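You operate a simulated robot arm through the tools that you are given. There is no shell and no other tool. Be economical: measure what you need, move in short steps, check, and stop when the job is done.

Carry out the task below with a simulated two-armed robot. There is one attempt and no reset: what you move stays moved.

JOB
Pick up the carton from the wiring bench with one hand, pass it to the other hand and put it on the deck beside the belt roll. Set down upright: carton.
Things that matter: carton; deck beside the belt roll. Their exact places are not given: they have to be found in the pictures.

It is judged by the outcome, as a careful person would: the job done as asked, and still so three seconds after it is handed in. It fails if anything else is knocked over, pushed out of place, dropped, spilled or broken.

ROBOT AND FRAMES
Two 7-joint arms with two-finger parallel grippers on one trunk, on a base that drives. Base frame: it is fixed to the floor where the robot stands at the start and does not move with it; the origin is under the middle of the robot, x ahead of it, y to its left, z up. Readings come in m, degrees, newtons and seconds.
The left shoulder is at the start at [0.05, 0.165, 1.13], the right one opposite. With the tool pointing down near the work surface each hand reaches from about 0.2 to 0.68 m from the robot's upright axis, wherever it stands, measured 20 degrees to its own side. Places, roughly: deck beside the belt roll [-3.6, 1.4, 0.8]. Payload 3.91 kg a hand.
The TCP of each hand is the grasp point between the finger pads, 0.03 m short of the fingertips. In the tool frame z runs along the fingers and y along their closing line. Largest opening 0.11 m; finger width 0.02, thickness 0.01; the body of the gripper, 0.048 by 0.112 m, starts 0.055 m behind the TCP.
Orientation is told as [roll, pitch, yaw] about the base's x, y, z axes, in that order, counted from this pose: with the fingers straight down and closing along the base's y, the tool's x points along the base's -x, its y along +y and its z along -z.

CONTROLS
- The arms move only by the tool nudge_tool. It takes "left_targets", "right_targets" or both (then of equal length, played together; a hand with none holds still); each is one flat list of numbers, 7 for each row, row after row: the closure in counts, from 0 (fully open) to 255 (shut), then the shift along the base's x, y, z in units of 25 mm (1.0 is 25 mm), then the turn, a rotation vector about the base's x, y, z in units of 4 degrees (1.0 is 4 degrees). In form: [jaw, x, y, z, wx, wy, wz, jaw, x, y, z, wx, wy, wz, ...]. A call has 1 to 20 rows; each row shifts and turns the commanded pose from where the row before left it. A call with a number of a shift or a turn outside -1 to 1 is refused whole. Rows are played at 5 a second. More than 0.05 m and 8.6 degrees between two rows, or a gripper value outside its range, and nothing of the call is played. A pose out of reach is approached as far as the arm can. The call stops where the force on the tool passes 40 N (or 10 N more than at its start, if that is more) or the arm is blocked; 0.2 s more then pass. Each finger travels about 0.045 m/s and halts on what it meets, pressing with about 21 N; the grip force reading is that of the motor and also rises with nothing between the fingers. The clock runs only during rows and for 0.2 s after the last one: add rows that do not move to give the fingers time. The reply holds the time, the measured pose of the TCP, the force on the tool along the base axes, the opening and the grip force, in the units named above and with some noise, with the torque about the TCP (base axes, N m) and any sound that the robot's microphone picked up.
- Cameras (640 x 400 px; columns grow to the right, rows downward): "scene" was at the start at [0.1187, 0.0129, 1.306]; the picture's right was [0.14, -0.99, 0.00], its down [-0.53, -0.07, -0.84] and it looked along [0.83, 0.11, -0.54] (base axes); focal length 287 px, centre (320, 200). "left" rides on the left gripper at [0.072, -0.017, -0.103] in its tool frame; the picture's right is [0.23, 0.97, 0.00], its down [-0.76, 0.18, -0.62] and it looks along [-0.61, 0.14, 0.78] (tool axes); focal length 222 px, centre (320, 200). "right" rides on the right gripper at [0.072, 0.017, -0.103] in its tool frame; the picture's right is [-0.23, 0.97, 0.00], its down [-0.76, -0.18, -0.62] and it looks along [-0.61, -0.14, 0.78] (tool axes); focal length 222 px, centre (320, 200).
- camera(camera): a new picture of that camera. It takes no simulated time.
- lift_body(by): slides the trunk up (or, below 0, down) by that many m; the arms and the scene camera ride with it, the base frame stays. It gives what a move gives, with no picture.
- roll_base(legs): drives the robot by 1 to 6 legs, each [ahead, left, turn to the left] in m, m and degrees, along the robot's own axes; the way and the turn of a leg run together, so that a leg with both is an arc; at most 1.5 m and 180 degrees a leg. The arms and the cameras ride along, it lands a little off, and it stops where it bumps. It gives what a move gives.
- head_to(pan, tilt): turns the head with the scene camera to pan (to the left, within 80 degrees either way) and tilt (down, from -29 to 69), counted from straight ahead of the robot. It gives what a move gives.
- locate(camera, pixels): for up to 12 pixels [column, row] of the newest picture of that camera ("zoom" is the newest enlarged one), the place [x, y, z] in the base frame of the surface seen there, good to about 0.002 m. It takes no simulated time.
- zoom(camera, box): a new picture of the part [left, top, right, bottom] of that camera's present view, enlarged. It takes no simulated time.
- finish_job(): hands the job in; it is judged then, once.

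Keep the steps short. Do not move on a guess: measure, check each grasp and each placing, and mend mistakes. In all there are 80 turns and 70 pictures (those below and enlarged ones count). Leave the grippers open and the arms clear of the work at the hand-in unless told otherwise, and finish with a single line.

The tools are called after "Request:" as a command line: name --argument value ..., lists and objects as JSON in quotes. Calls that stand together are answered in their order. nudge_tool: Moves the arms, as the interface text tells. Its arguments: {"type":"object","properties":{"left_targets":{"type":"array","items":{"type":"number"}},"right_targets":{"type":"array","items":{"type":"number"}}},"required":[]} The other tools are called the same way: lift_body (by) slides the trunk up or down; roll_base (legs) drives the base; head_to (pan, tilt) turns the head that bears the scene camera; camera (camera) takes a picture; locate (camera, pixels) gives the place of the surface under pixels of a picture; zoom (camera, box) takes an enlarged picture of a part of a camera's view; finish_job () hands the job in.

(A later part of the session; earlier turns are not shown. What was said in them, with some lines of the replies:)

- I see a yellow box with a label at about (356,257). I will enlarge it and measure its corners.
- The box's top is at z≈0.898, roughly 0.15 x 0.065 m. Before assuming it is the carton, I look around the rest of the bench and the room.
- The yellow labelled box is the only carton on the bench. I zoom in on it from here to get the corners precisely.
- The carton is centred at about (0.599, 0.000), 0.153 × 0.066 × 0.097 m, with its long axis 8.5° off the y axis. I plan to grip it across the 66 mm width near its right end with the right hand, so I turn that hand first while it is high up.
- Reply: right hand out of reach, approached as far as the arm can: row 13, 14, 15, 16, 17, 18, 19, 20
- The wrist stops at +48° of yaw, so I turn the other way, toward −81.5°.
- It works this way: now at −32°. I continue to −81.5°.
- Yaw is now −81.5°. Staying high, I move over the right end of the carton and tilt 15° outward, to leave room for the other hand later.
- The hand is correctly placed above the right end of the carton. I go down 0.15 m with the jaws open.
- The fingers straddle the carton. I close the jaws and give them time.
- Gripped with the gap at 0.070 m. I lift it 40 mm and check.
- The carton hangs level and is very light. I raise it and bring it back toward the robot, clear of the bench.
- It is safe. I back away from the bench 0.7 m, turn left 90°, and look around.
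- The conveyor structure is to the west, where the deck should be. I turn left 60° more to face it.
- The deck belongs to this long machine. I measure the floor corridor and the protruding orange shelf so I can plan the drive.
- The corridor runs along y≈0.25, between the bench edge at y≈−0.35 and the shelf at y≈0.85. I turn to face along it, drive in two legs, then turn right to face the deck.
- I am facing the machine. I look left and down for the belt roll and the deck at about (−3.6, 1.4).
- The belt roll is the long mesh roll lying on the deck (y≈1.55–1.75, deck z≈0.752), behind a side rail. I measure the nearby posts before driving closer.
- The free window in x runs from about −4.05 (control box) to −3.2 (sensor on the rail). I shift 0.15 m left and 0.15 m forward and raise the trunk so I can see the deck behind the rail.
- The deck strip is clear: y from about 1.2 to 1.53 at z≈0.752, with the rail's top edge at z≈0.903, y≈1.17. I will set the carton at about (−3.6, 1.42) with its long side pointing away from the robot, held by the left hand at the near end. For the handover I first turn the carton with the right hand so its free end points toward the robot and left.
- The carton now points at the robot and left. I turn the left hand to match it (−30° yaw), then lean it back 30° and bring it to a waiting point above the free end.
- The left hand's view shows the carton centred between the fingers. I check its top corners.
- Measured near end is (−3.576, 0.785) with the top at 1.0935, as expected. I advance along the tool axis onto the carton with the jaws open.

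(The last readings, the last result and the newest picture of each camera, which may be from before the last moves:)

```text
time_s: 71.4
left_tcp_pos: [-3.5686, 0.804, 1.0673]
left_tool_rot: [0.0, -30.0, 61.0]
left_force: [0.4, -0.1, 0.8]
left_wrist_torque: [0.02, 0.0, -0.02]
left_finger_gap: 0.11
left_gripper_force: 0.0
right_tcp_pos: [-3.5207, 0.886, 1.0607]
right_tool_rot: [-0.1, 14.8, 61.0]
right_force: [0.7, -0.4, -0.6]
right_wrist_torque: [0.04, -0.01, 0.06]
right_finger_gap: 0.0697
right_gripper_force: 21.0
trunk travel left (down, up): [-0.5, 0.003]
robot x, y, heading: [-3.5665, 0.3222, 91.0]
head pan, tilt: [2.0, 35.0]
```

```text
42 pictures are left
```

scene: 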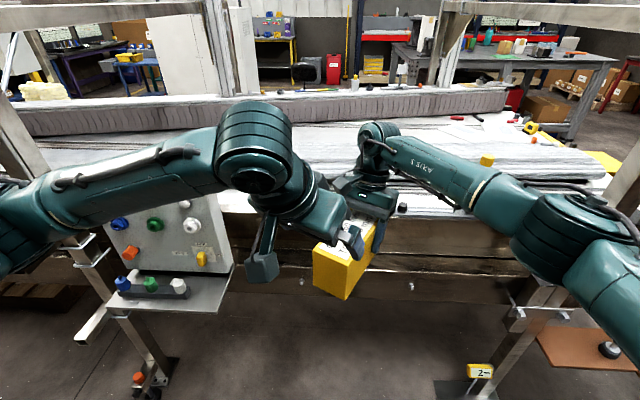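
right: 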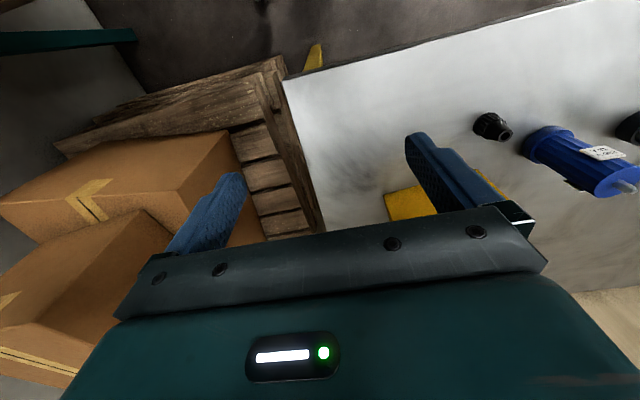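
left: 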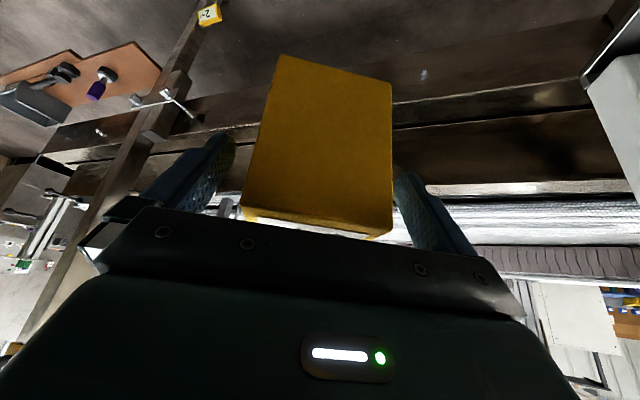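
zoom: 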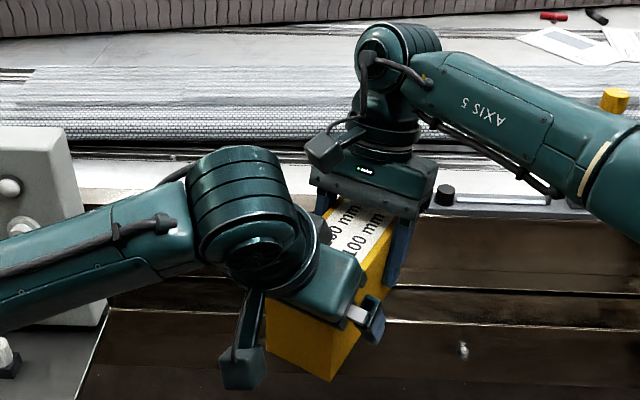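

Both fingers straddle the carton and nothing touches. I close the left hand while the right holds still.

Request:
nudge_tool --left_targets '[120, 0, 0, 0, 0, 0, 0, 255, 0, 0, 0, 0, 0, 0, 255, 0, 0, 0, 0, 0, 0, 255, 0, 0, 0, 0, 0, 0, 255, 0, 0, 0, 0, 0, 0, 255, 0, 0, 0, 0, 0, 0, 255, 0, 0, 0, 0, 0, 0]'

Request:
camera --camera "left"

```text
time_s: 73.0
left_tcp_pos: [-3.5676, 0.8036, 1.0691]
left_tool_rot: [-0.1, -30.1, 61.0]
left_force: [8.0, -5.7, 0.7]
left_wrist_torque: [0.08, 0.04, -0.28]
left_finger_gap: 0.0696
left_gripper_force: 21.5
right_tcp_pos: [-3.5214, 0.8867, 1.0611]
right_tool_rot: [0.0, 14.9, 61.1]
right_force: [-9.0, 6.0, -0.9]
right_wrist_torque: [-0.11, -0.14, -0.76]
right_finger_gap: 0.0697
right_gripper_force: 20.8
trunk travel left (down, up): [-0.5, 0.003]
robot x, y, heading: [-3.5673, 0.3249, 91.5]
head pan, tilt: [2.0, 35.0]
```

```text
41 pictures are left
```

left: 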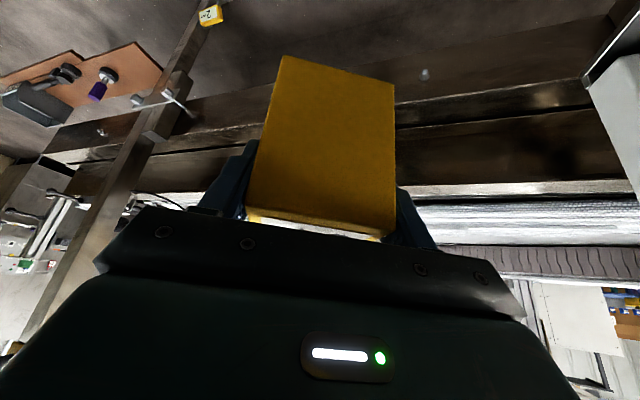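

Both hands hold it, with about 10 N of sideways strain. I relieve this by shifting the left hand 3 mm, then open the right hand.

Request:
nudge_tool --left_targets '[255, 0.05, -0.03, 0, 0, 0, 0, 255, 0.05, -0.03, 0, 0, 0, 0, 255, 0, 0, 0, 0, 0, 0]'

```text
time_s: 73.8
left_tcp_pos: [-3.567, 0.8009, 1.0691]
left_tool_rot: [0.1, -29.8, 61.3]
left_force: [-1.7, 3.7, -6.6]
left_wrist_torque: [-0.56, -0.2, -0.23]
left_finger_gap: 0.0699
left_gripper_force: 21.4
right_tcp_pos: [-3.5205, 0.8863, 1.0596]
right_tool_rot: [0.0, 15.0, 61.0]
right_force: [2.1, -2.6, 6.2]
right_wrist_torque: [0.07, 0.56, 0.5]
right_finger_gap: 0.07
right_gripper_force: 21.0
trunk travel left (down, up): [-0.5, 0.003]
robot x, y, heading: [-3.5679, 0.3245, 91.3]
head pan, tilt: [2.0, 35.0]
```

The sideways strain is gone. Now I open the right hand.

Request:
nudge_tool --right_targets '[150, 0, 0, 0, 0, 0, 0, 60, 0, 0, 0, 0, 0, 0, 0, 0, 0, 0, 0, 0, 0, 0, 0, 0, 0, 0, 0, 0, 0, 0, 0, 0, 0, 0, 0, 0, 0, 0, 0, 0, 0, 0]'

Request:
zoom --camera "scene" --box '[220, 110, 460, 310]'

```text
time_s: 75.2
left_tcp_pos: [-3.5663, 0.8018, 1.0705]
left_tool_rot: [0.0, -29.9, 61.0]
left_force: [-0.6, -0.5, -0.6]
left_wrist_torque: [-0.03, 0.0, -0.02]
left_finger_gap: 0.0698
left_gripper_force: 21.1
right_tcp_pos: [-3.5202, 0.8875, 1.0605]
right_tool_rot: [0.0, 14.9, 61.2]
right_force: [0.0, 0.2, -0.2]
right_wrist_torque: [0.04, 0.01, -0.02]
right_finger_gap: 0.1101
right_gripper_force: 0.2
trunk travel left (down, up): [-0.5, 0.003]
robot x, y, heading: [-3.5716, 0.3244, 91.0]
head pan, tilt: [2.0, 35.0]
```

```text
2.00 times, centred on (340, 210) of scene
```

zoom: 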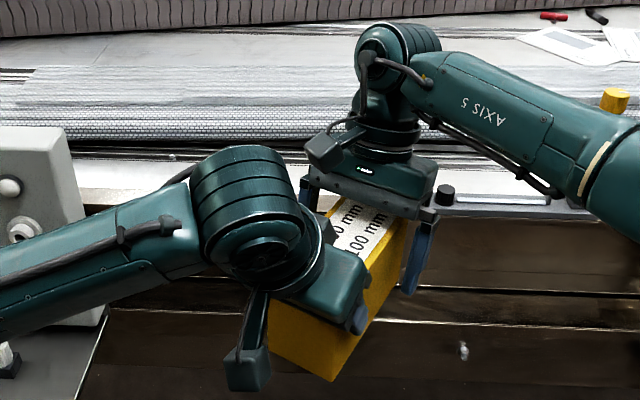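

The left hand holds the carton alone. I withdraw the right hand back along its axis and then off to the right.

Request:
nudge_tool --right_targets '[0, 0.11, 0.2, 0.87, 0, 0, 0, 0, 0.11, 0.2, 0.87, 0, 0, 0, 0, 0.11, 0.2, 0.87, 0, 0, 0, 0, 0.11, 0.2, 0.87, 0, 0, 0, 0, 0.11, 0.2, 0.87, 0, 0, 0, 0, 0.11, 0.2, 0.87, 0, 0, 0, 0, 0.8, 0, 0.3, 0, 0, 0, 0, 0.8, 0, 0.3, 0, 0, 0, 0, 0.8, -0.2, 0, 0, 0, 0, 0, 0.8, -0.5, 0, 0, 0, 0, 0, 0.8, -0.8, 0, 0, 0, 0, 0, 0.8, -0.8, 0, 0, 0, 0, 0, 0.8, -0.8, 0, 0, 0, 0, 0, 0.8, -0.8, 0, 0, 0, 0, 0, 0.8, -0.8, 0, 0, 0, 0, 0, 0.5, -0.8, 0, 0, 0, 0, 0, 0, -0.8, 0, 0, 0, 0, 0, 0, -0.8, 0, 0, 0, 0]'

Request:
camera --camera "scene"

```text
time_s: 79.0
left_tcp_pos: [-3.5649, 0.8022, 1.0716]
left_tool_rot: [0.1, -30.0, 61.1]
left_force: [-0.1, -0.3, -1.7]
left_wrist_torque: [-0.08, 0.04, 0.03]
left_finger_gap: 0.0697
left_gripper_force: 20.8
right_tcp_pos: [-3.3134, 0.7396, 1.2085]
right_tool_rot: [0.0, 15.0, 61.0]
right_force: [1.5, -0.6, 0.6]
right_wrist_torque: [-0.01, -0.03, 0.01]
right_finger_gap: 0.1098
right_gripper_force: 0.1
trunk travel left (down, up): [-0.5, 0.003]
robot x, y, heading: [-3.5691, 0.3287, 91.2]
head pan, tilt: [2.0, 35.0]
```

```text
39 pictures are left
```

scene: 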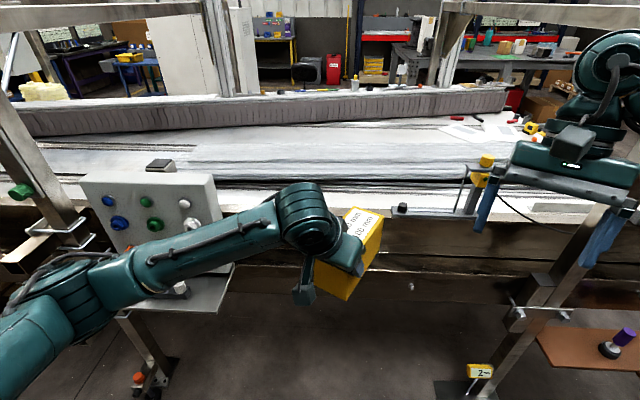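

The carton is level in the left hand. Before driving forward I measure the panel, the tray and my left arm, which could collide.

Request:
locate --camera "scene" --pixels '[[210, 180], [232, 268], [215, 310], [85, 180], [85, 280], [55, 310], [125, 270], [180, 245], [230, 230], [475, 195], [487, 160], [400, 208]]'

Request:
head_to --pan 45 --tilt 45

Request:
camera --camera "scene"

```text
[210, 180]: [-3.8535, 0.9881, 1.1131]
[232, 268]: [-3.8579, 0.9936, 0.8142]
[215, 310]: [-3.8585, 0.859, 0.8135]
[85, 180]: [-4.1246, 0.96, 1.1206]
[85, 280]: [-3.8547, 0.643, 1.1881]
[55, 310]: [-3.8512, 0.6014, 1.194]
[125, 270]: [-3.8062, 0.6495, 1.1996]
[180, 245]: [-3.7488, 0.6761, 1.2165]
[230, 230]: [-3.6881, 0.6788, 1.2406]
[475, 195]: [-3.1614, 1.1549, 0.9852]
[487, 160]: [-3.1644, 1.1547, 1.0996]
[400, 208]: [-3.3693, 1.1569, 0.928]
```

```text
time_s: 80.1
left_tcp_pos: [-3.5654, 0.8023, 1.0705]
left_tool_rot: [-0.1, -29.9, 61.0]
left_force: [-0.7, 0.4, -1.6]
left_wrist_torque: [-0.07, 0.05, 0.03]
left_finger_gap: 0.0697
left_gripper_force: 20.6
right_tcp_pos: [-3.3132, 0.7395, 1.2075]
right_tool_rot: [0.1, 14.9, 61.1]
right_force: [-0.1, 0.3, 0.0]
right_wrist_torque: [0.03, 0.02, -0.02]
right_finger_gap: 0.1101
right_gripper_force: 0.0
trunk travel left (down, up): [-0.5, 0.003]
robot x, y, heading: [-3.5705, 0.3254, 91.0]
head pan, tilt: [45.0, 45.0]
```

```text
38 pictures are left
```

scene: 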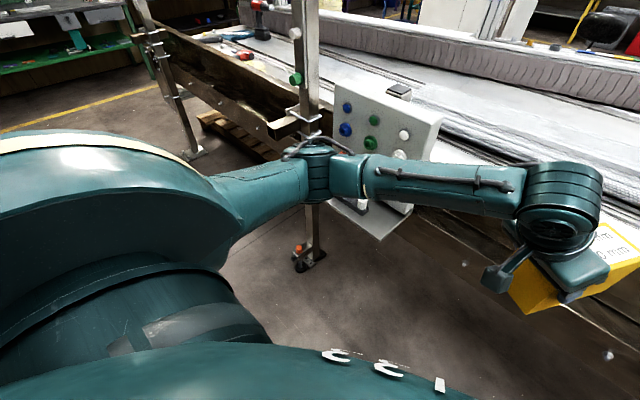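

The panel spans x −4.12 to −3.85 at y≈0.95, so I must shift right before going forward. I check the right side for my right elbow and the post.

Request:
head_to --pan -40 --tilt 40

Request:
camera --camera "scene"

Request:
locate --camera "scene" --pixels '[[100, 200], [200, 150], [300, 150], [400, 200], [250, 220], [350, 250], [180, 300], [160, 100], [260, 100]]'

```text
time_s: 81.7
left_tcp_pos: [-3.5668, 0.8017, 1.0697]
left_tool_rot: [0.1, -29.9, 61.1]
left_force: [0.1, 0.1, -0.8]
left_wrist_torque: [-0.05, 0.04, -0.01]
left_finger_gap: 0.0699
left_gripper_force: 21.4
right_tcp_pos: [-3.3126, 0.7403, 1.2075]
right_tool_rot: [-0.1, 14.9, 61.0]
right_force: [-0.1, -1.0, 0.3]
right_wrist_torque: [0.03, -0.02, 0.02]
right_finger_gap: 0.1099
right_gripper_force: 0.0
trunk travel left (down, up): [-0.5, 0.003]
robot x, y, heading: [-3.5719, 0.3255, 91.4]
head pan, tilt: [-40.0, 40.0]
```

```text
37 pictures are left
```

scene: 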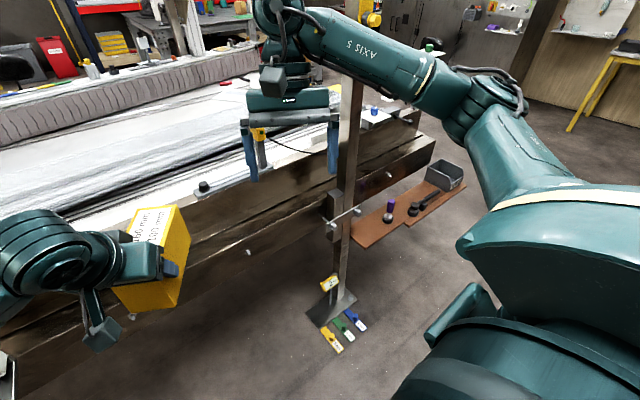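

```text
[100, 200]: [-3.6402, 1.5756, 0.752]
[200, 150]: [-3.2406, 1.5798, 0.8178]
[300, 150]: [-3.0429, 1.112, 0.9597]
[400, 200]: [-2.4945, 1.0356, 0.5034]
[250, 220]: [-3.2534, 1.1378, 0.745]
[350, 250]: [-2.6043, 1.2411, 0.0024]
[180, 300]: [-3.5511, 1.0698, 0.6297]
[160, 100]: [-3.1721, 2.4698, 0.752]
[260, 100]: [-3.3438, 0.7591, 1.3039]
```

I fold the right hand further back (0.2 m toward the robot) and check where the elbow goes.

Request:
nudge_tool --right_targets '[0, 0, -0.9, 0, 0, 0, -0.8, 0, 0, -0.9, 0, 0, 0, -0.8, 0, 0, -0.9, 0, 0, 0, -0.8, 0, 0, -0.9, 0, 0, 0, -0.8, 0, 0, -0.9, 0, 0, 0, -0.8, 0, 0, -0.9, 0, 0, 0, -0.8, 0, 0, -0.9, 0, 0, 0, 0, 0, 0, -0.9, 0, 0, 0, 0]'

Request:
camera --camera "scene"

```text
time_s: 83.5
left_tcp_pos: [-3.5658, 0.8014, 1.0702]
left_tool_rot: [-0.1, -30.0, 61.2]
left_force: [0.7, 0.5, -0.8]
left_wrist_torque: [-0.05, 0.02, -0.02]
left_finger_gap: 0.0695
left_gripper_force: 21.7
right_tcp_pos: [-3.3116, 0.5575, 1.2037]
right_tool_rot: [0.1, 14.9, 41.8]
right_force: [-0.2, -0.7, 0.0]
right_wrist_torque: [0.0, 0.0, 0.0]
right_finger_gap: 0.11
right_gripper_force: 0.1
trunk travel left (down, up): [-0.5, 0.003]
robot x, y, heading: [-3.57, 0.3239, 91.3]
head pan, tilt: [-40.0, 40.0]
```

```text
36 pictures are left
```

scene: 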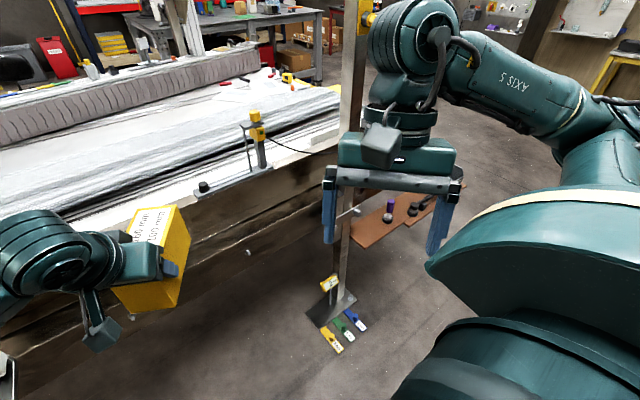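

Request:
locate --camera "scene" --pixels '[[550, 80], [590, 125], [630, 130], [500, 60], [410, 30], [352, 120], [362, 40], [560, 170], [255, 150]]'

```text
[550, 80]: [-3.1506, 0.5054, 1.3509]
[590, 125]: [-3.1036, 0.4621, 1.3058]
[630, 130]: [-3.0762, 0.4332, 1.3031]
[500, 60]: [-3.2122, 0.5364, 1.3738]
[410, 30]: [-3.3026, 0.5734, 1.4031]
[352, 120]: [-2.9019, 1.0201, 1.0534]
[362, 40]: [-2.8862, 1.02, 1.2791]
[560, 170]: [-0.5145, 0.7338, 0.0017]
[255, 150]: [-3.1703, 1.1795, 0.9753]
```

The right elbow is now well back. I shift 0.19 m right and then go forward 0.33 m; the carton's bottom is at z≈1.0, above the rail at 0.93.

Request:
roll_base --legs '[[0, -0.19, -1], [0.33, 0, 0]]'

Request:
head_to --pan 12 --tilt 45

Request:
camera --camera "scene"

```text
time_s: 87.5
left_tcp_pos: [-3.3755, 1.1325, 1.0706]
left_tool_rot: [-0.1, -29.8, 60.0]
left_force: [0.2, 0.1, -0.8]
left_wrist_torque: [-0.07, 0.06, 0.0]
left_finger_gap: 0.0698
left_gripper_force: 20.9
right_tcp_pos: [-3.1274, 0.8871, 1.2049]
right_tool_rot: [0.0, 15.0, 40.6]
right_force: [-0.1, 0.5, -0.6]
right_wrist_torque: [-0.01, -0.05, -0.03]
right_finger_gap: 0.11
right_gripper_force: 0.1
trunk travel left (down, up): [-0.5, 0.003]
robot x, y, heading: [-3.3883, 0.6583, 90.0]
head pan, tilt: [-40.0, 40.0]
```

```text
time_s: 88.7
left_tcp_pos: [-3.3747, 1.1333, 1.0709]
left_tool_rot: [0.0, -29.9, 59.9]
left_force: [-1.0, 0.1, -1.3]
left_wrist_torque: [-0.08, 0.04, -0.02]
left_finger_gap: 0.0697
left_gripper_force: 21.3
right_tcp_pos: [-3.1281, 0.8856, 1.2034]
right_tool_rot: [0.0, 14.9, 40.6]
right_force: [0.0, -0.4, 0.1]
right_wrist_torque: [-0.01, -0.01, -0.01]
right_finger_gap: 0.1101
right_gripper_force: 0.0
trunk travel left (down, up): [-0.5, 0.003]
robot x, y, heading: [-3.3891, 0.6546, 89.8]
head pan, tilt: [12.0, 45.0]
```

```text
35 pictures are left
```

scene: 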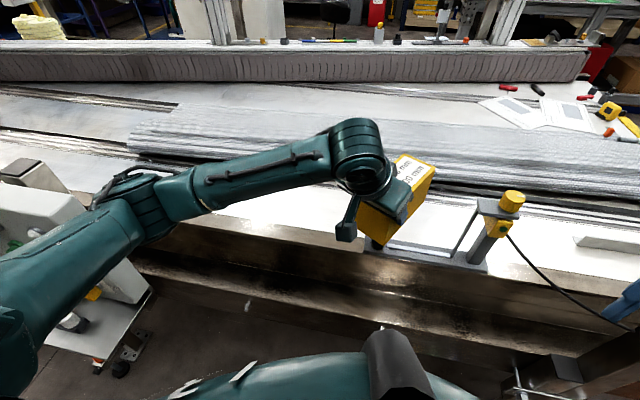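

I can now see the whole deck strip between the rail and the roll. I measure it around the target.

Request:
locate --camera "scene" --pixels '[[240, 215], [260, 222], [300, 230], [240, 235], [300, 190], [300, 178], [240, 170], [180, 190], [190, 160], [330, 215], [150, 140], [300, 205]]'

Request:
zoom --camera "scene" --box '[120, 110, 440, 290]'

```text
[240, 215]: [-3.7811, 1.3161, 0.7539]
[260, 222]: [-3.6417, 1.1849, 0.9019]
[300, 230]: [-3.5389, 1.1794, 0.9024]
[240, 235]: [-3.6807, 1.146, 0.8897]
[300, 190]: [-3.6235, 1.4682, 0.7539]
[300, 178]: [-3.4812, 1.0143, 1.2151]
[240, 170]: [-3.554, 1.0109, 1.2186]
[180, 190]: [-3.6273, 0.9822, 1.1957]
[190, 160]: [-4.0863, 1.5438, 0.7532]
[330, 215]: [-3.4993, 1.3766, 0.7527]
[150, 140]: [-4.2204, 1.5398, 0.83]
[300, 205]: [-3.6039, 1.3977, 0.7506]
```

```text
2.00 times, centred on (280, 200) of scene
```

zoom: 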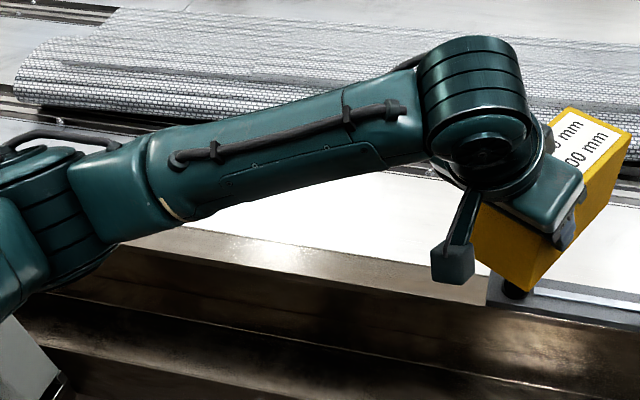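

The strip from y≈1.20 to 1.53 is empty. I move the carton high over (−3.58, 1.40) and turn it 30° so it squares up with the deck.

Request:
nudge_tool --left_targets '[255, -0.82, 0.848, 0, 0, 0, 0.75, 255, -0.82, 0.848, 0, 0, 0, 0.75, 255, -0.82, 0.848, 0, 0, 0, 0.75, 255, -0.82, 0.848, 0, 0, 0, 0.75, 255, -0.82, 0.848, 0, 0, 0, 0.75, 255, -0.82, 0.848, 0, 0, 0, 0.75, 255, -0.82, 0.848, 0, 0, 0, 0.75, 255, -0.82, 0.848, 0, 0, 0, 0.75, 255, -0.82, 0.848, 0, 0, 0, 0.75, 255, -0.82, 0.848, 0, 0, 0, 0.75]'

Request:
camera --camera "scene"

```text
time_s: 90.9
left_tcp_pos: [-3.5799, 1.345, 1.0707]
left_tool_rot: [-0.1, -30.0, 89.9]
left_force: [-0.3, 1.1, -1.0]
left_wrist_torque: [-0.07, 0.03, 0.03]
left_finger_gap: 0.0698
left_gripper_force: 20.6
right_tcp_pos: [-3.1272, 0.8865, 1.2043]
right_tool_rot: [0.0, 14.8, 40.6]
right_force: [0.5, 0.1, 0.7]
right_wrist_torque: [0.01, 0.01, -0.01]
right_finger_gap: 0.11
right_gripper_force: 0.0
trunk travel left (down, up): [-0.5, 0.003]
robot x, y, heading: [-3.3916, 0.6564, 90.0]
head pan, tilt: [12.0, 45.0]
```

```text
33 pictures are left
```

scene: 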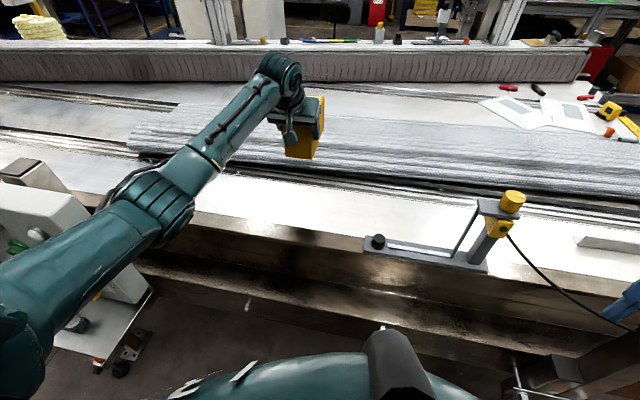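

Reached. I use the left camera to check the carton's tilt and the height of its lower edge.

Request:
camera --camera "left"

Request:
zoom --camera "scene" --box '[240, 50, 360, 200]'

```text
32 pictures are left
```

left: 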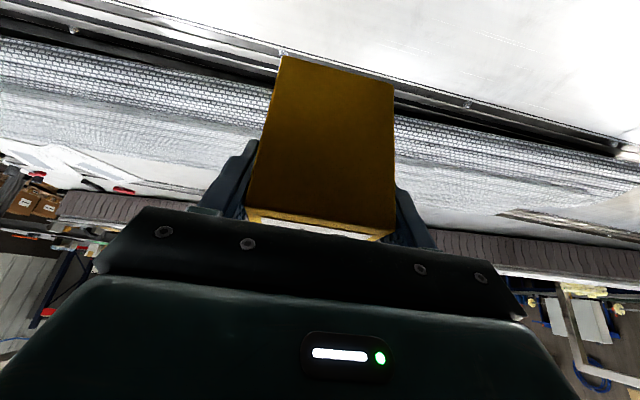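

```text
2.67 times, centred on (300, 125) of scene
```

zoom: 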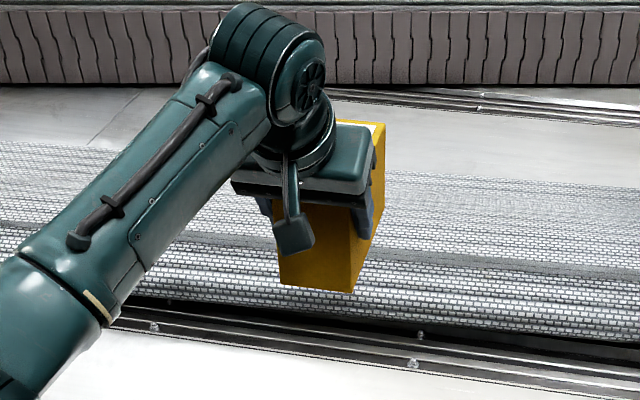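

Request:
locate --camera "left" --pixels '[[285, 62], [388, 84], [252, 205], [390, 225], [330, 215], [335, 80]]'

Request:
locate --camera "zoom" --pixels '[[285, 280], [348, 288], [357, 285], [382, 200], [378, 128], [344, 122], [370, 150]]'

```text
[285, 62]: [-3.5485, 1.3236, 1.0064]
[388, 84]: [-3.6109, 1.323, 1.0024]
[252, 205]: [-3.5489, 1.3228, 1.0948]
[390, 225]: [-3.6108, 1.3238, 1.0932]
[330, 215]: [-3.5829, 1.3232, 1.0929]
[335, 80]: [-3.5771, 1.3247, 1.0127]
```

```text
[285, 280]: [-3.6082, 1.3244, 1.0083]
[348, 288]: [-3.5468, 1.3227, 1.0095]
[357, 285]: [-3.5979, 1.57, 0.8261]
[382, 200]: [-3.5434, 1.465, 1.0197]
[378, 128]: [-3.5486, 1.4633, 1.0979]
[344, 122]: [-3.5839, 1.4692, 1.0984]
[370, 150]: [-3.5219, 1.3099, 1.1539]
```

The carton is level and its near face is vertical (bottom≈0.999), so it needs to go down ≈0.246 m. I check the left elbow's clearance to the panel before lowering the trunk.

Request:
locate --camera "scene" --pixels '[[120, 195], [150, 190], [185, 205], [165, 240], [75, 235], [25, 350], [60, 190], [130, 275], [85, 215]]'

Request:
zoom --camera "scene" --box '[0, 140, 240, 380]'

```text
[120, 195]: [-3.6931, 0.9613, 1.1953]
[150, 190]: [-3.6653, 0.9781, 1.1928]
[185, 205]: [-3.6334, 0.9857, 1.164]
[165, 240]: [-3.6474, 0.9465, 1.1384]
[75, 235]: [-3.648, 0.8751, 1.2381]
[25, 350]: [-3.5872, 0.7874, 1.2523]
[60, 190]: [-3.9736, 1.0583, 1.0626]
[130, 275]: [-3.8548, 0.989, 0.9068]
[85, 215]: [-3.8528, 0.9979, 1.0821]
```

```text
1.67 times, centred on (120, 260) of scene
```

zoom: 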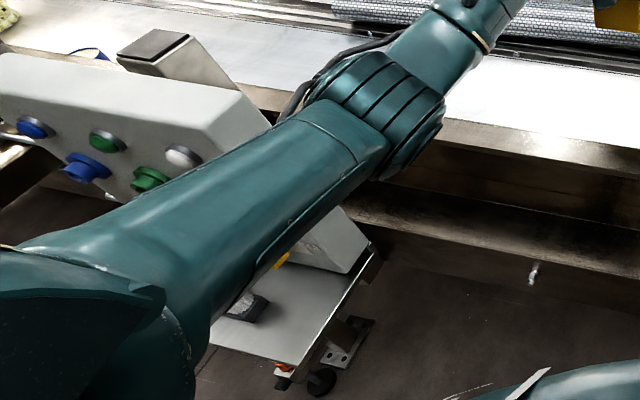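

The elbow is 0.15 m clear of the panel. I lower the trunk 0.10 m, and then the arm does the rest.

Request:
lift_body --by -0.1

Request:
nudge_tool --left_targets '[255, 0, 0, -0.6, 0, 0, 0, 255, 0, 0, -0.6, 0, 0, 0, 255, 0, 0, -0.6, 0, 0, 0, 255, 0, 0, -0.6, 0, 0, 0, 255, 0, 0, -0.6, 0, 0, 0, 255, 0, 0, -0.6, 0, 0, 0, 255, 0, 0, -0.6, 0, 0, 0, 255, 0, 0, -0.6, 0, 0, 0]'

Request:
camera --camera "scene"

Request:
camera --camera "left"

```text
time_s: 92.2
left_tcp_pos: [-3.5797, 1.3456, 0.97]
left_tool_rot: [-0.1, -30.0, 89.9]
left_force: [0.8, 0.3, -1.1]
left_wrist_torque: [-0.05, 0.0, 0.02]
left_finger_gap: 0.0698
left_gripper_force: 21.1
right_tcp_pos: [-3.1276, 0.8855, 1.1057]
right_tool_rot: [0.0, 14.9, 40.7]
right_force: [-0.2, -0.1, -0.1]
right_wrist_torque: [0.01, 0.05, -0.02]
right_finger_gap: 0.11
right_gripper_force: 0.1
trunk travel left (down, up): [-0.4, 0.103]
robot x, y, heading: [-3.3907, 0.6611, 89.9]
head pan, tilt: [12.0, 45.0]
```

```text
time_s: 94.0
left_tcp_pos: [-3.5771, 1.3449, 0.8495]
left_tool_rot: [-0.1, -30.0, 90.0]
left_force: [0.1, 1.5, -0.5]
left_wrist_torque: [-0.03, -0.01, 0.0]
left_finger_gap: 0.0699
left_gripper_force: 21.6
right_tcp_pos: [-3.1275, 0.8859, 1.1041]
right_tool_rot: [0.0, 15.0, 40.7]
right_force: [0.2, 0.4, 0.4]
right_wrist_torque: [0.03, 0.0, 0.01]
right_finger_gap: 0.1101
right_gripper_force: 0.0
trunk travel left (down, up): [-0.4, 0.103]
robot x, y, heading: [-3.3893, 0.6572, 90.1]
head pan, tilt: [12.0, 45.0]
```

```text
29 pictures are left
```

scene: 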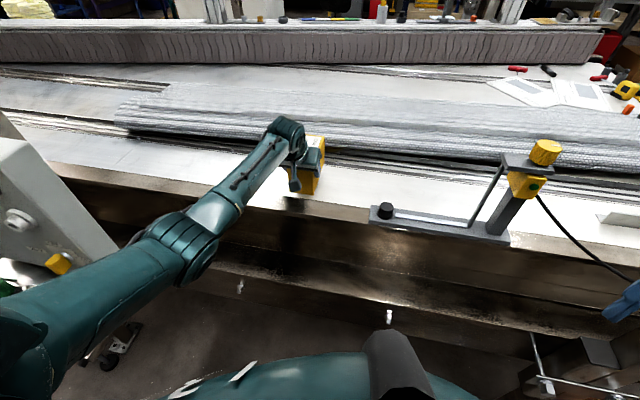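

```text
28 pictures are left
```

left: 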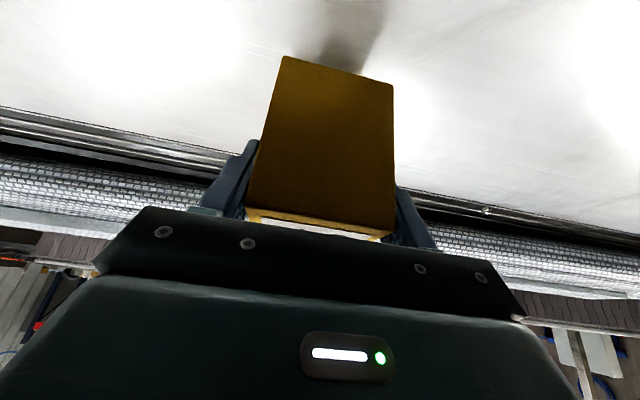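

About 25 mm remain. I check where the thin track in front of the roll begins, relative to the carton's far end at y≈1.475.

Request:
locate --camera "left" --pixels '[[470, 185], [470, 197], [470, 205], [470, 212], [470, 220], [470, 225], [345, 66], [350, 76], [150, 135], [150, 145], [150, 155], [340, 55]]'

```text
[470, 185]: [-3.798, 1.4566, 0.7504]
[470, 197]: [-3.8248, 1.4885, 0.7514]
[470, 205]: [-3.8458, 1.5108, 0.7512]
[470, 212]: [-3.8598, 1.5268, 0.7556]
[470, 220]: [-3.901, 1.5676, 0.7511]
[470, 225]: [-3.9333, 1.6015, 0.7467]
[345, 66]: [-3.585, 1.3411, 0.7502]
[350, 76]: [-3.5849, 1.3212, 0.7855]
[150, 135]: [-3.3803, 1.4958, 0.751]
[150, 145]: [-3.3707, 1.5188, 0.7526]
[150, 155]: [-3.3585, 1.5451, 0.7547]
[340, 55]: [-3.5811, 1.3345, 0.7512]
```

The track begins at y≈1.51, so the deck under the carton is flat at z≈0.751. I lower the last 27 mm slowly and watch the force.

Request:
nudge_tool --left_targets '[255, 0, 0, -0.2, 0, 0, 0, 255, 0, 0, -0.2, 0, 0, 0, 255, 0, 0, -0.2, 0, 0, 0, 255, 0, 0, -0.2, 0, 0, 0, 255, 0, 0, -0.06, 0, 0, 0, 255, 0, 0, -0.06, 0, 0, 0, 255, 0, 0, -0.06, 0, 0, 0, 255, 0, 0, -0.06, 0, 0, 0, 255, 0, 0, 0, 0, 0, 0]'

Request:
camera --camera "left"

```text
time_s: 96.0
left_tcp_pos: [-3.5788, 1.3442, 0.8245]
left_tool_rot: [0.0, -29.9, 89.9]
left_force: [0.6, 0.3, 0.1]
left_wrist_torque: [-0.05, 0.0, 0.02]
left_finger_gap: 0.0698
left_gripper_force: 20.5
right_tcp_pos: [-3.1283, 0.8852, 1.104]
right_tool_rot: [0.0, 14.9, 40.6]
right_force: [0.3, 0.2, 0.5]
right_wrist_torque: [0.0, 0.04, 0.03]
right_finger_gap: 0.1101
right_gripper_force: 0.1
trunk travel left (down, up): [-0.4, 0.103]
robot x, y, heading: [-3.3912, 0.6574, 89.8]
head pan, tilt: [12.0, 45.0]
```

```text
27 pictures are left
```

left: 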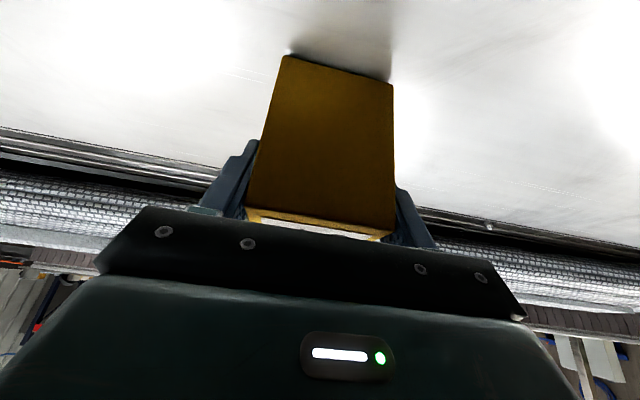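

Nearly down, with no contact force yet. I go down in 1 mm steps.

Request:
nudge_tool --left_targets '[255, 0, 0, -0.04, 0, 0, 0, 255, 0, 0, -0.04, 0, 0, 0, 255, 0, 0, -0.04, 0, 0, 0, 255, 0, 0, 0, 0, 0, 0]'

```text
time_s: 97.0
left_tcp_pos: [-3.5786, 1.343, 0.8219]
left_tool_rot: [0.1, -29.9, 89.9]
left_force: [0.3, -0.1, -0.8]
left_wrist_torque: [-0.05, 0.02, -0.01]
left_finger_gap: 0.0699
left_gripper_force: 21.0
right_tcp_pos: [-3.1278, 0.8849, 1.1042]
right_tool_rot: [-0.1, 14.9, 40.7]
right_force: [0.2, -0.3, 0.1]
right_wrist_torque: [-0.02, -0.01, 0.0]
right_finger_gap: 0.11
right_gripper_force: 0.0
trunk travel left (down, up): [-0.4, 0.103]
robot x, y, heading: [-3.3909, 0.6608, 90.1]
head pan, tilt: [12.0, 45.0]
```

Request:
nudge_tool --left_targets '[255, 0, 0, -0.04, 0, 0, 0, 255, 0, 0, -0.04, 0, 0, 0, 255, 0, 0, -0.04, 0, 0, 0, 255, 0, 0, 0, 0, 0, 0]'

Request:
zoom --camera "left" --box '[240, 30, 440, 150]'

```text
time_s: 98.0
left_tcp_pos: [-3.5798, 1.3448, 0.8198]
left_tool_rot: [0.0, -30.2, 89.9]
left_force: [-1.0, -2.9, 8.3]
left_wrist_torque: [-0.4, 0.02, 0.0]
left_finger_gap: 0.0697
left_gripper_force: 20.6
right_tcp_pos: [-3.1275, 0.8846, 1.1042]
right_tool_rot: [0.1, 14.9, 40.6]
right_force: [0.0, -0.6, 1.1]
right_wrist_torque: [0.03, 0.0, -0.02]
right_finger_gap: 0.11
right_gripper_force: 0.0
trunk travel left (down, up): [-0.4, 0.103]
robot x, y, heading: [-3.389, 0.6567, 90.1]
head pan, tilt: [12.0, 45.0]
```

```text
3.20 times, centred on (340, 90) of left
```

zoom: 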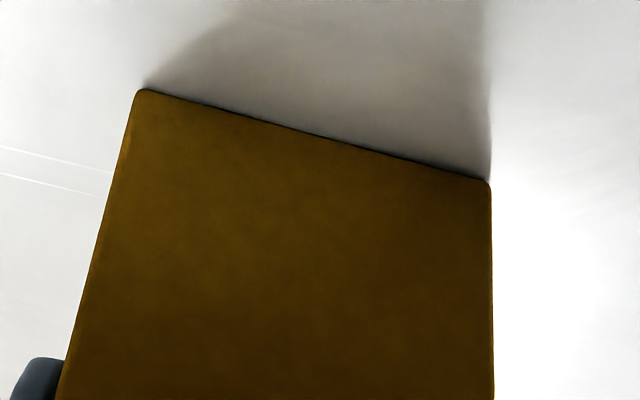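

It touches the deck with 8 N. I open the left hand, leaving the arm still.

Request:
nudge_tool --left_targets '[200, 0, 0, 0, 0, 0, 0, 140, 0, 0, 0, 0, 0, 0, 80, 0, 0, 0, 0, 0, 0, 0, 0, 0, 0, 0, 0, 0, 0, 0, 0, 0, 0, 0, 0, 0, 0, 0, 0, 0, 0, 0, 0, 0, 0, 0, 0, 0, 0]'

Request:
camera --camera "left"

```text
time_s: 99.6
left_tcp_pos: [-3.5801, 1.3445, 0.8181]
left_tool_rot: [0.0, -30.1, 89.9]
left_force: [-0.3, -0.7, 0.0]
left_wrist_torque: [0.01, -0.01, 0.0]
left_finger_gap: 0.11
left_gripper_force: 0.0
right_tcp_pos: [-3.1271, 0.8867, 1.1035]
right_tool_rot: [-0.1, 14.8, 40.6]
right_force: [0.0, 0.4, 0.6]
right_wrist_torque: [0.02, 0.02, -0.01]
right_finger_gap: 0.11
right_gripper_force: 0.0
trunk travel left (down, up): [-0.4, 0.103]
robot x, y, heading: [-3.3933, 0.6562, 90.0]
head pan, tilt: [12.0, 45.0]
```

```text
25 pictures are left
```

left: 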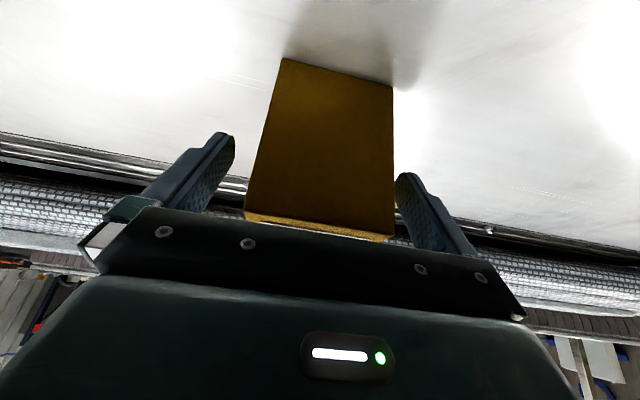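

Released, and the carton stays put. I rise straight up, which keeps the hand camera clear of the rail.

Request:
nudge_tool --left_targets '[0, 0, 0, 0.4, 0, 0, 0, 0, 0, 0, 0.6, 0, 0, 0, 0, 0, 0, 0.9, 0, 0, 0, 0, 0, 0, 0.9, 0, 0, 0, 0, 0, 0, 0.9, 0, 0, 0, 0, 0, 0, 0.9, 0, 0, 0, 0, 0, 0, 0.9, 0, 0, 0, 0, 0, 0, 0.9, 0, 0, 0, 0, 0, 0, 0.9, 0, 0, 0, 0, 0, 0, 0.9, 0, 0, 0]'

Request:
camera --camera "scene"

Request:
camera --camera "left"

```text
time_s: 101.8
left_tcp_pos: [-3.5783, 1.3453, 1.0231]
left_tool_rot: [0.0, -29.9, 89.9]
left_force: [-0.7, -0.3, 0.4]
left_wrist_torque: [-0.02, 0.03, 0.01]
left_finger_gap: 0.1101
left_gripper_force: 0.1
right_tcp_pos: [-3.1278, 0.8854, 1.1029]
right_tool_rot: [0.0, 14.9, 40.7]
right_force: [0.6, 0.0, 0.0]
right_wrist_torque: [-0.03, 0.01, 0.02]
right_finger_gap: 0.11
right_gripper_force: 0.0
trunk travel left (down, up): [-0.4, 0.103]
robot x, y, heading: [-3.3945, 0.6562, 89.7]
head pan, tilt: [12.0, 45.0]
```

```text
24 pictures are left
```

scene: 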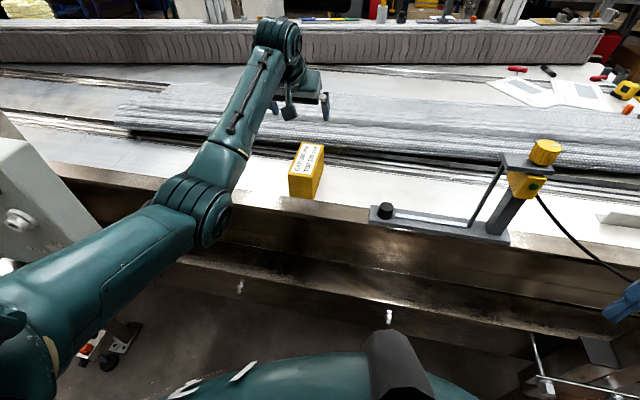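

```text
23 pictures are left
```

left: 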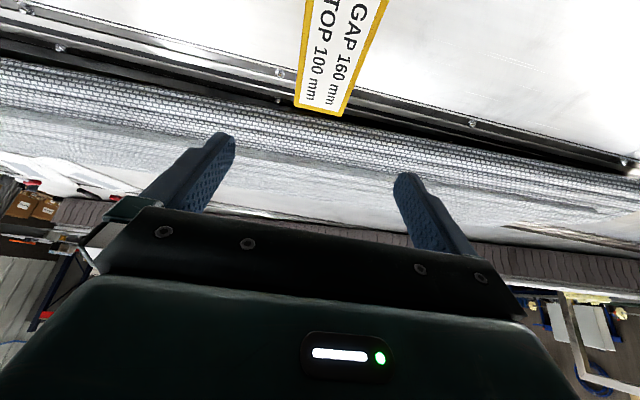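

The carton stands upright on the deck. I verify its top is level, and bring the left hand back over the rail, clear of the work.

Request:
zoom --camera "scene" --box '[250, 120, 370, 220]'

Request:
locate --camera "zoom" --pixels '[[215, 250], [355, 270], [275, 125], [380, 135], [215, 370], [340, 400], [380, 300], [300, 200]]'

Request:
nudge_tool --left_targets '[0, 0, -0.4, 0.6, 0, 0, 0, 0, 0, -0.8, 0.4, 0, 0, 0, 0, 0.2, -0.9, 0, 0, 0, 0, 0, 0.2, -0.9, 0, 0, 0, 0, 0, 0.2, -0.9, 0, 0, 0, 0, 0, 0.2, -0.9, 0, 0, 0, 0, 0, 0.2, -0.9, 0, 0, 0, 0, 0, 0.2, -0.9, 0, 0, 0, 0, 0, 0.2, -0.9, 0, 0, 0, 0]'

Request:
camera --camera "scene"

```text
4.00 times, centred on (310, 170) of scene
```

zoom: 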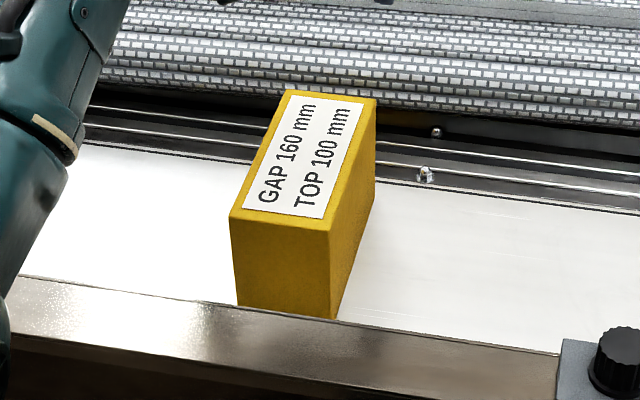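

```text
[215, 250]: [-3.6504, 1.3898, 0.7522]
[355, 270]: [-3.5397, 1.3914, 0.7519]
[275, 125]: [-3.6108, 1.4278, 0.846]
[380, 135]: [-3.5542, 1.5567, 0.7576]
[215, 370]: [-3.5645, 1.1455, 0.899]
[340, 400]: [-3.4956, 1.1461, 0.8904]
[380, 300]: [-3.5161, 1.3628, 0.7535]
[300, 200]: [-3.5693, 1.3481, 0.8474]
```

```text
time_s: 103.8
left_tcp_pos: [-3.5444, 1.1558, 1.0481]
left_tool_rot: [-0.2, -30.0, 89.9]
left_force: [-0.5, 0.2, -0.1]
left_wrist_torque: [0.03, -0.01, 0.02]
left_finger_gap: 0.1098
left_gripper_force: 0.1
right_tcp_pos: [-3.1287, 0.8849, 1.1045]
right_tool_rot: [0.0, 14.9, 40.7]
right_force: [0.8, 0.5, 0.6]
right_wrist_torque: [-0.04, -0.01, 0.01]
right_finger_gap: 0.1101
right_gripper_force: 0.1
trunk travel left (down, up): [-0.4, 0.103]
robot x, y, heading: [-3.3898, 0.6534, 89.8]
head pan, tilt: [12.0, 45.0]
```

```text
21 pictures are left
```

scene: 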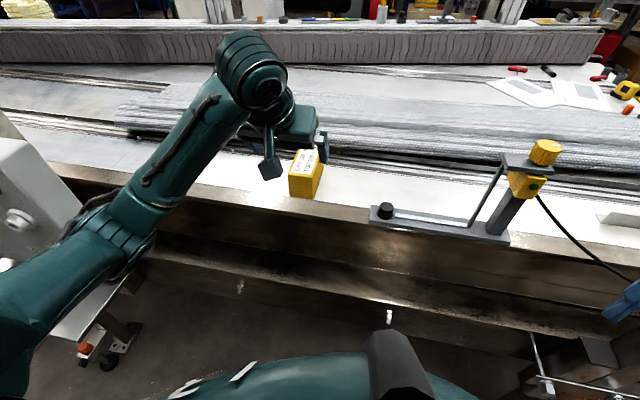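

The carton's top reads z≈0.847 at both ends, so it is level and upright on the deck (0.752) next to the roll. Both grippers are open and clear and nothing else has moved, so I hand in.

Request:
finish_job

```text
The job is handed in.
```

The carton was picked up with the right hand, passed to the left, and set down upright on the deck beside the belt roll at about (−3.58, 1.40); both hands are open and clear, and the job is handed in.
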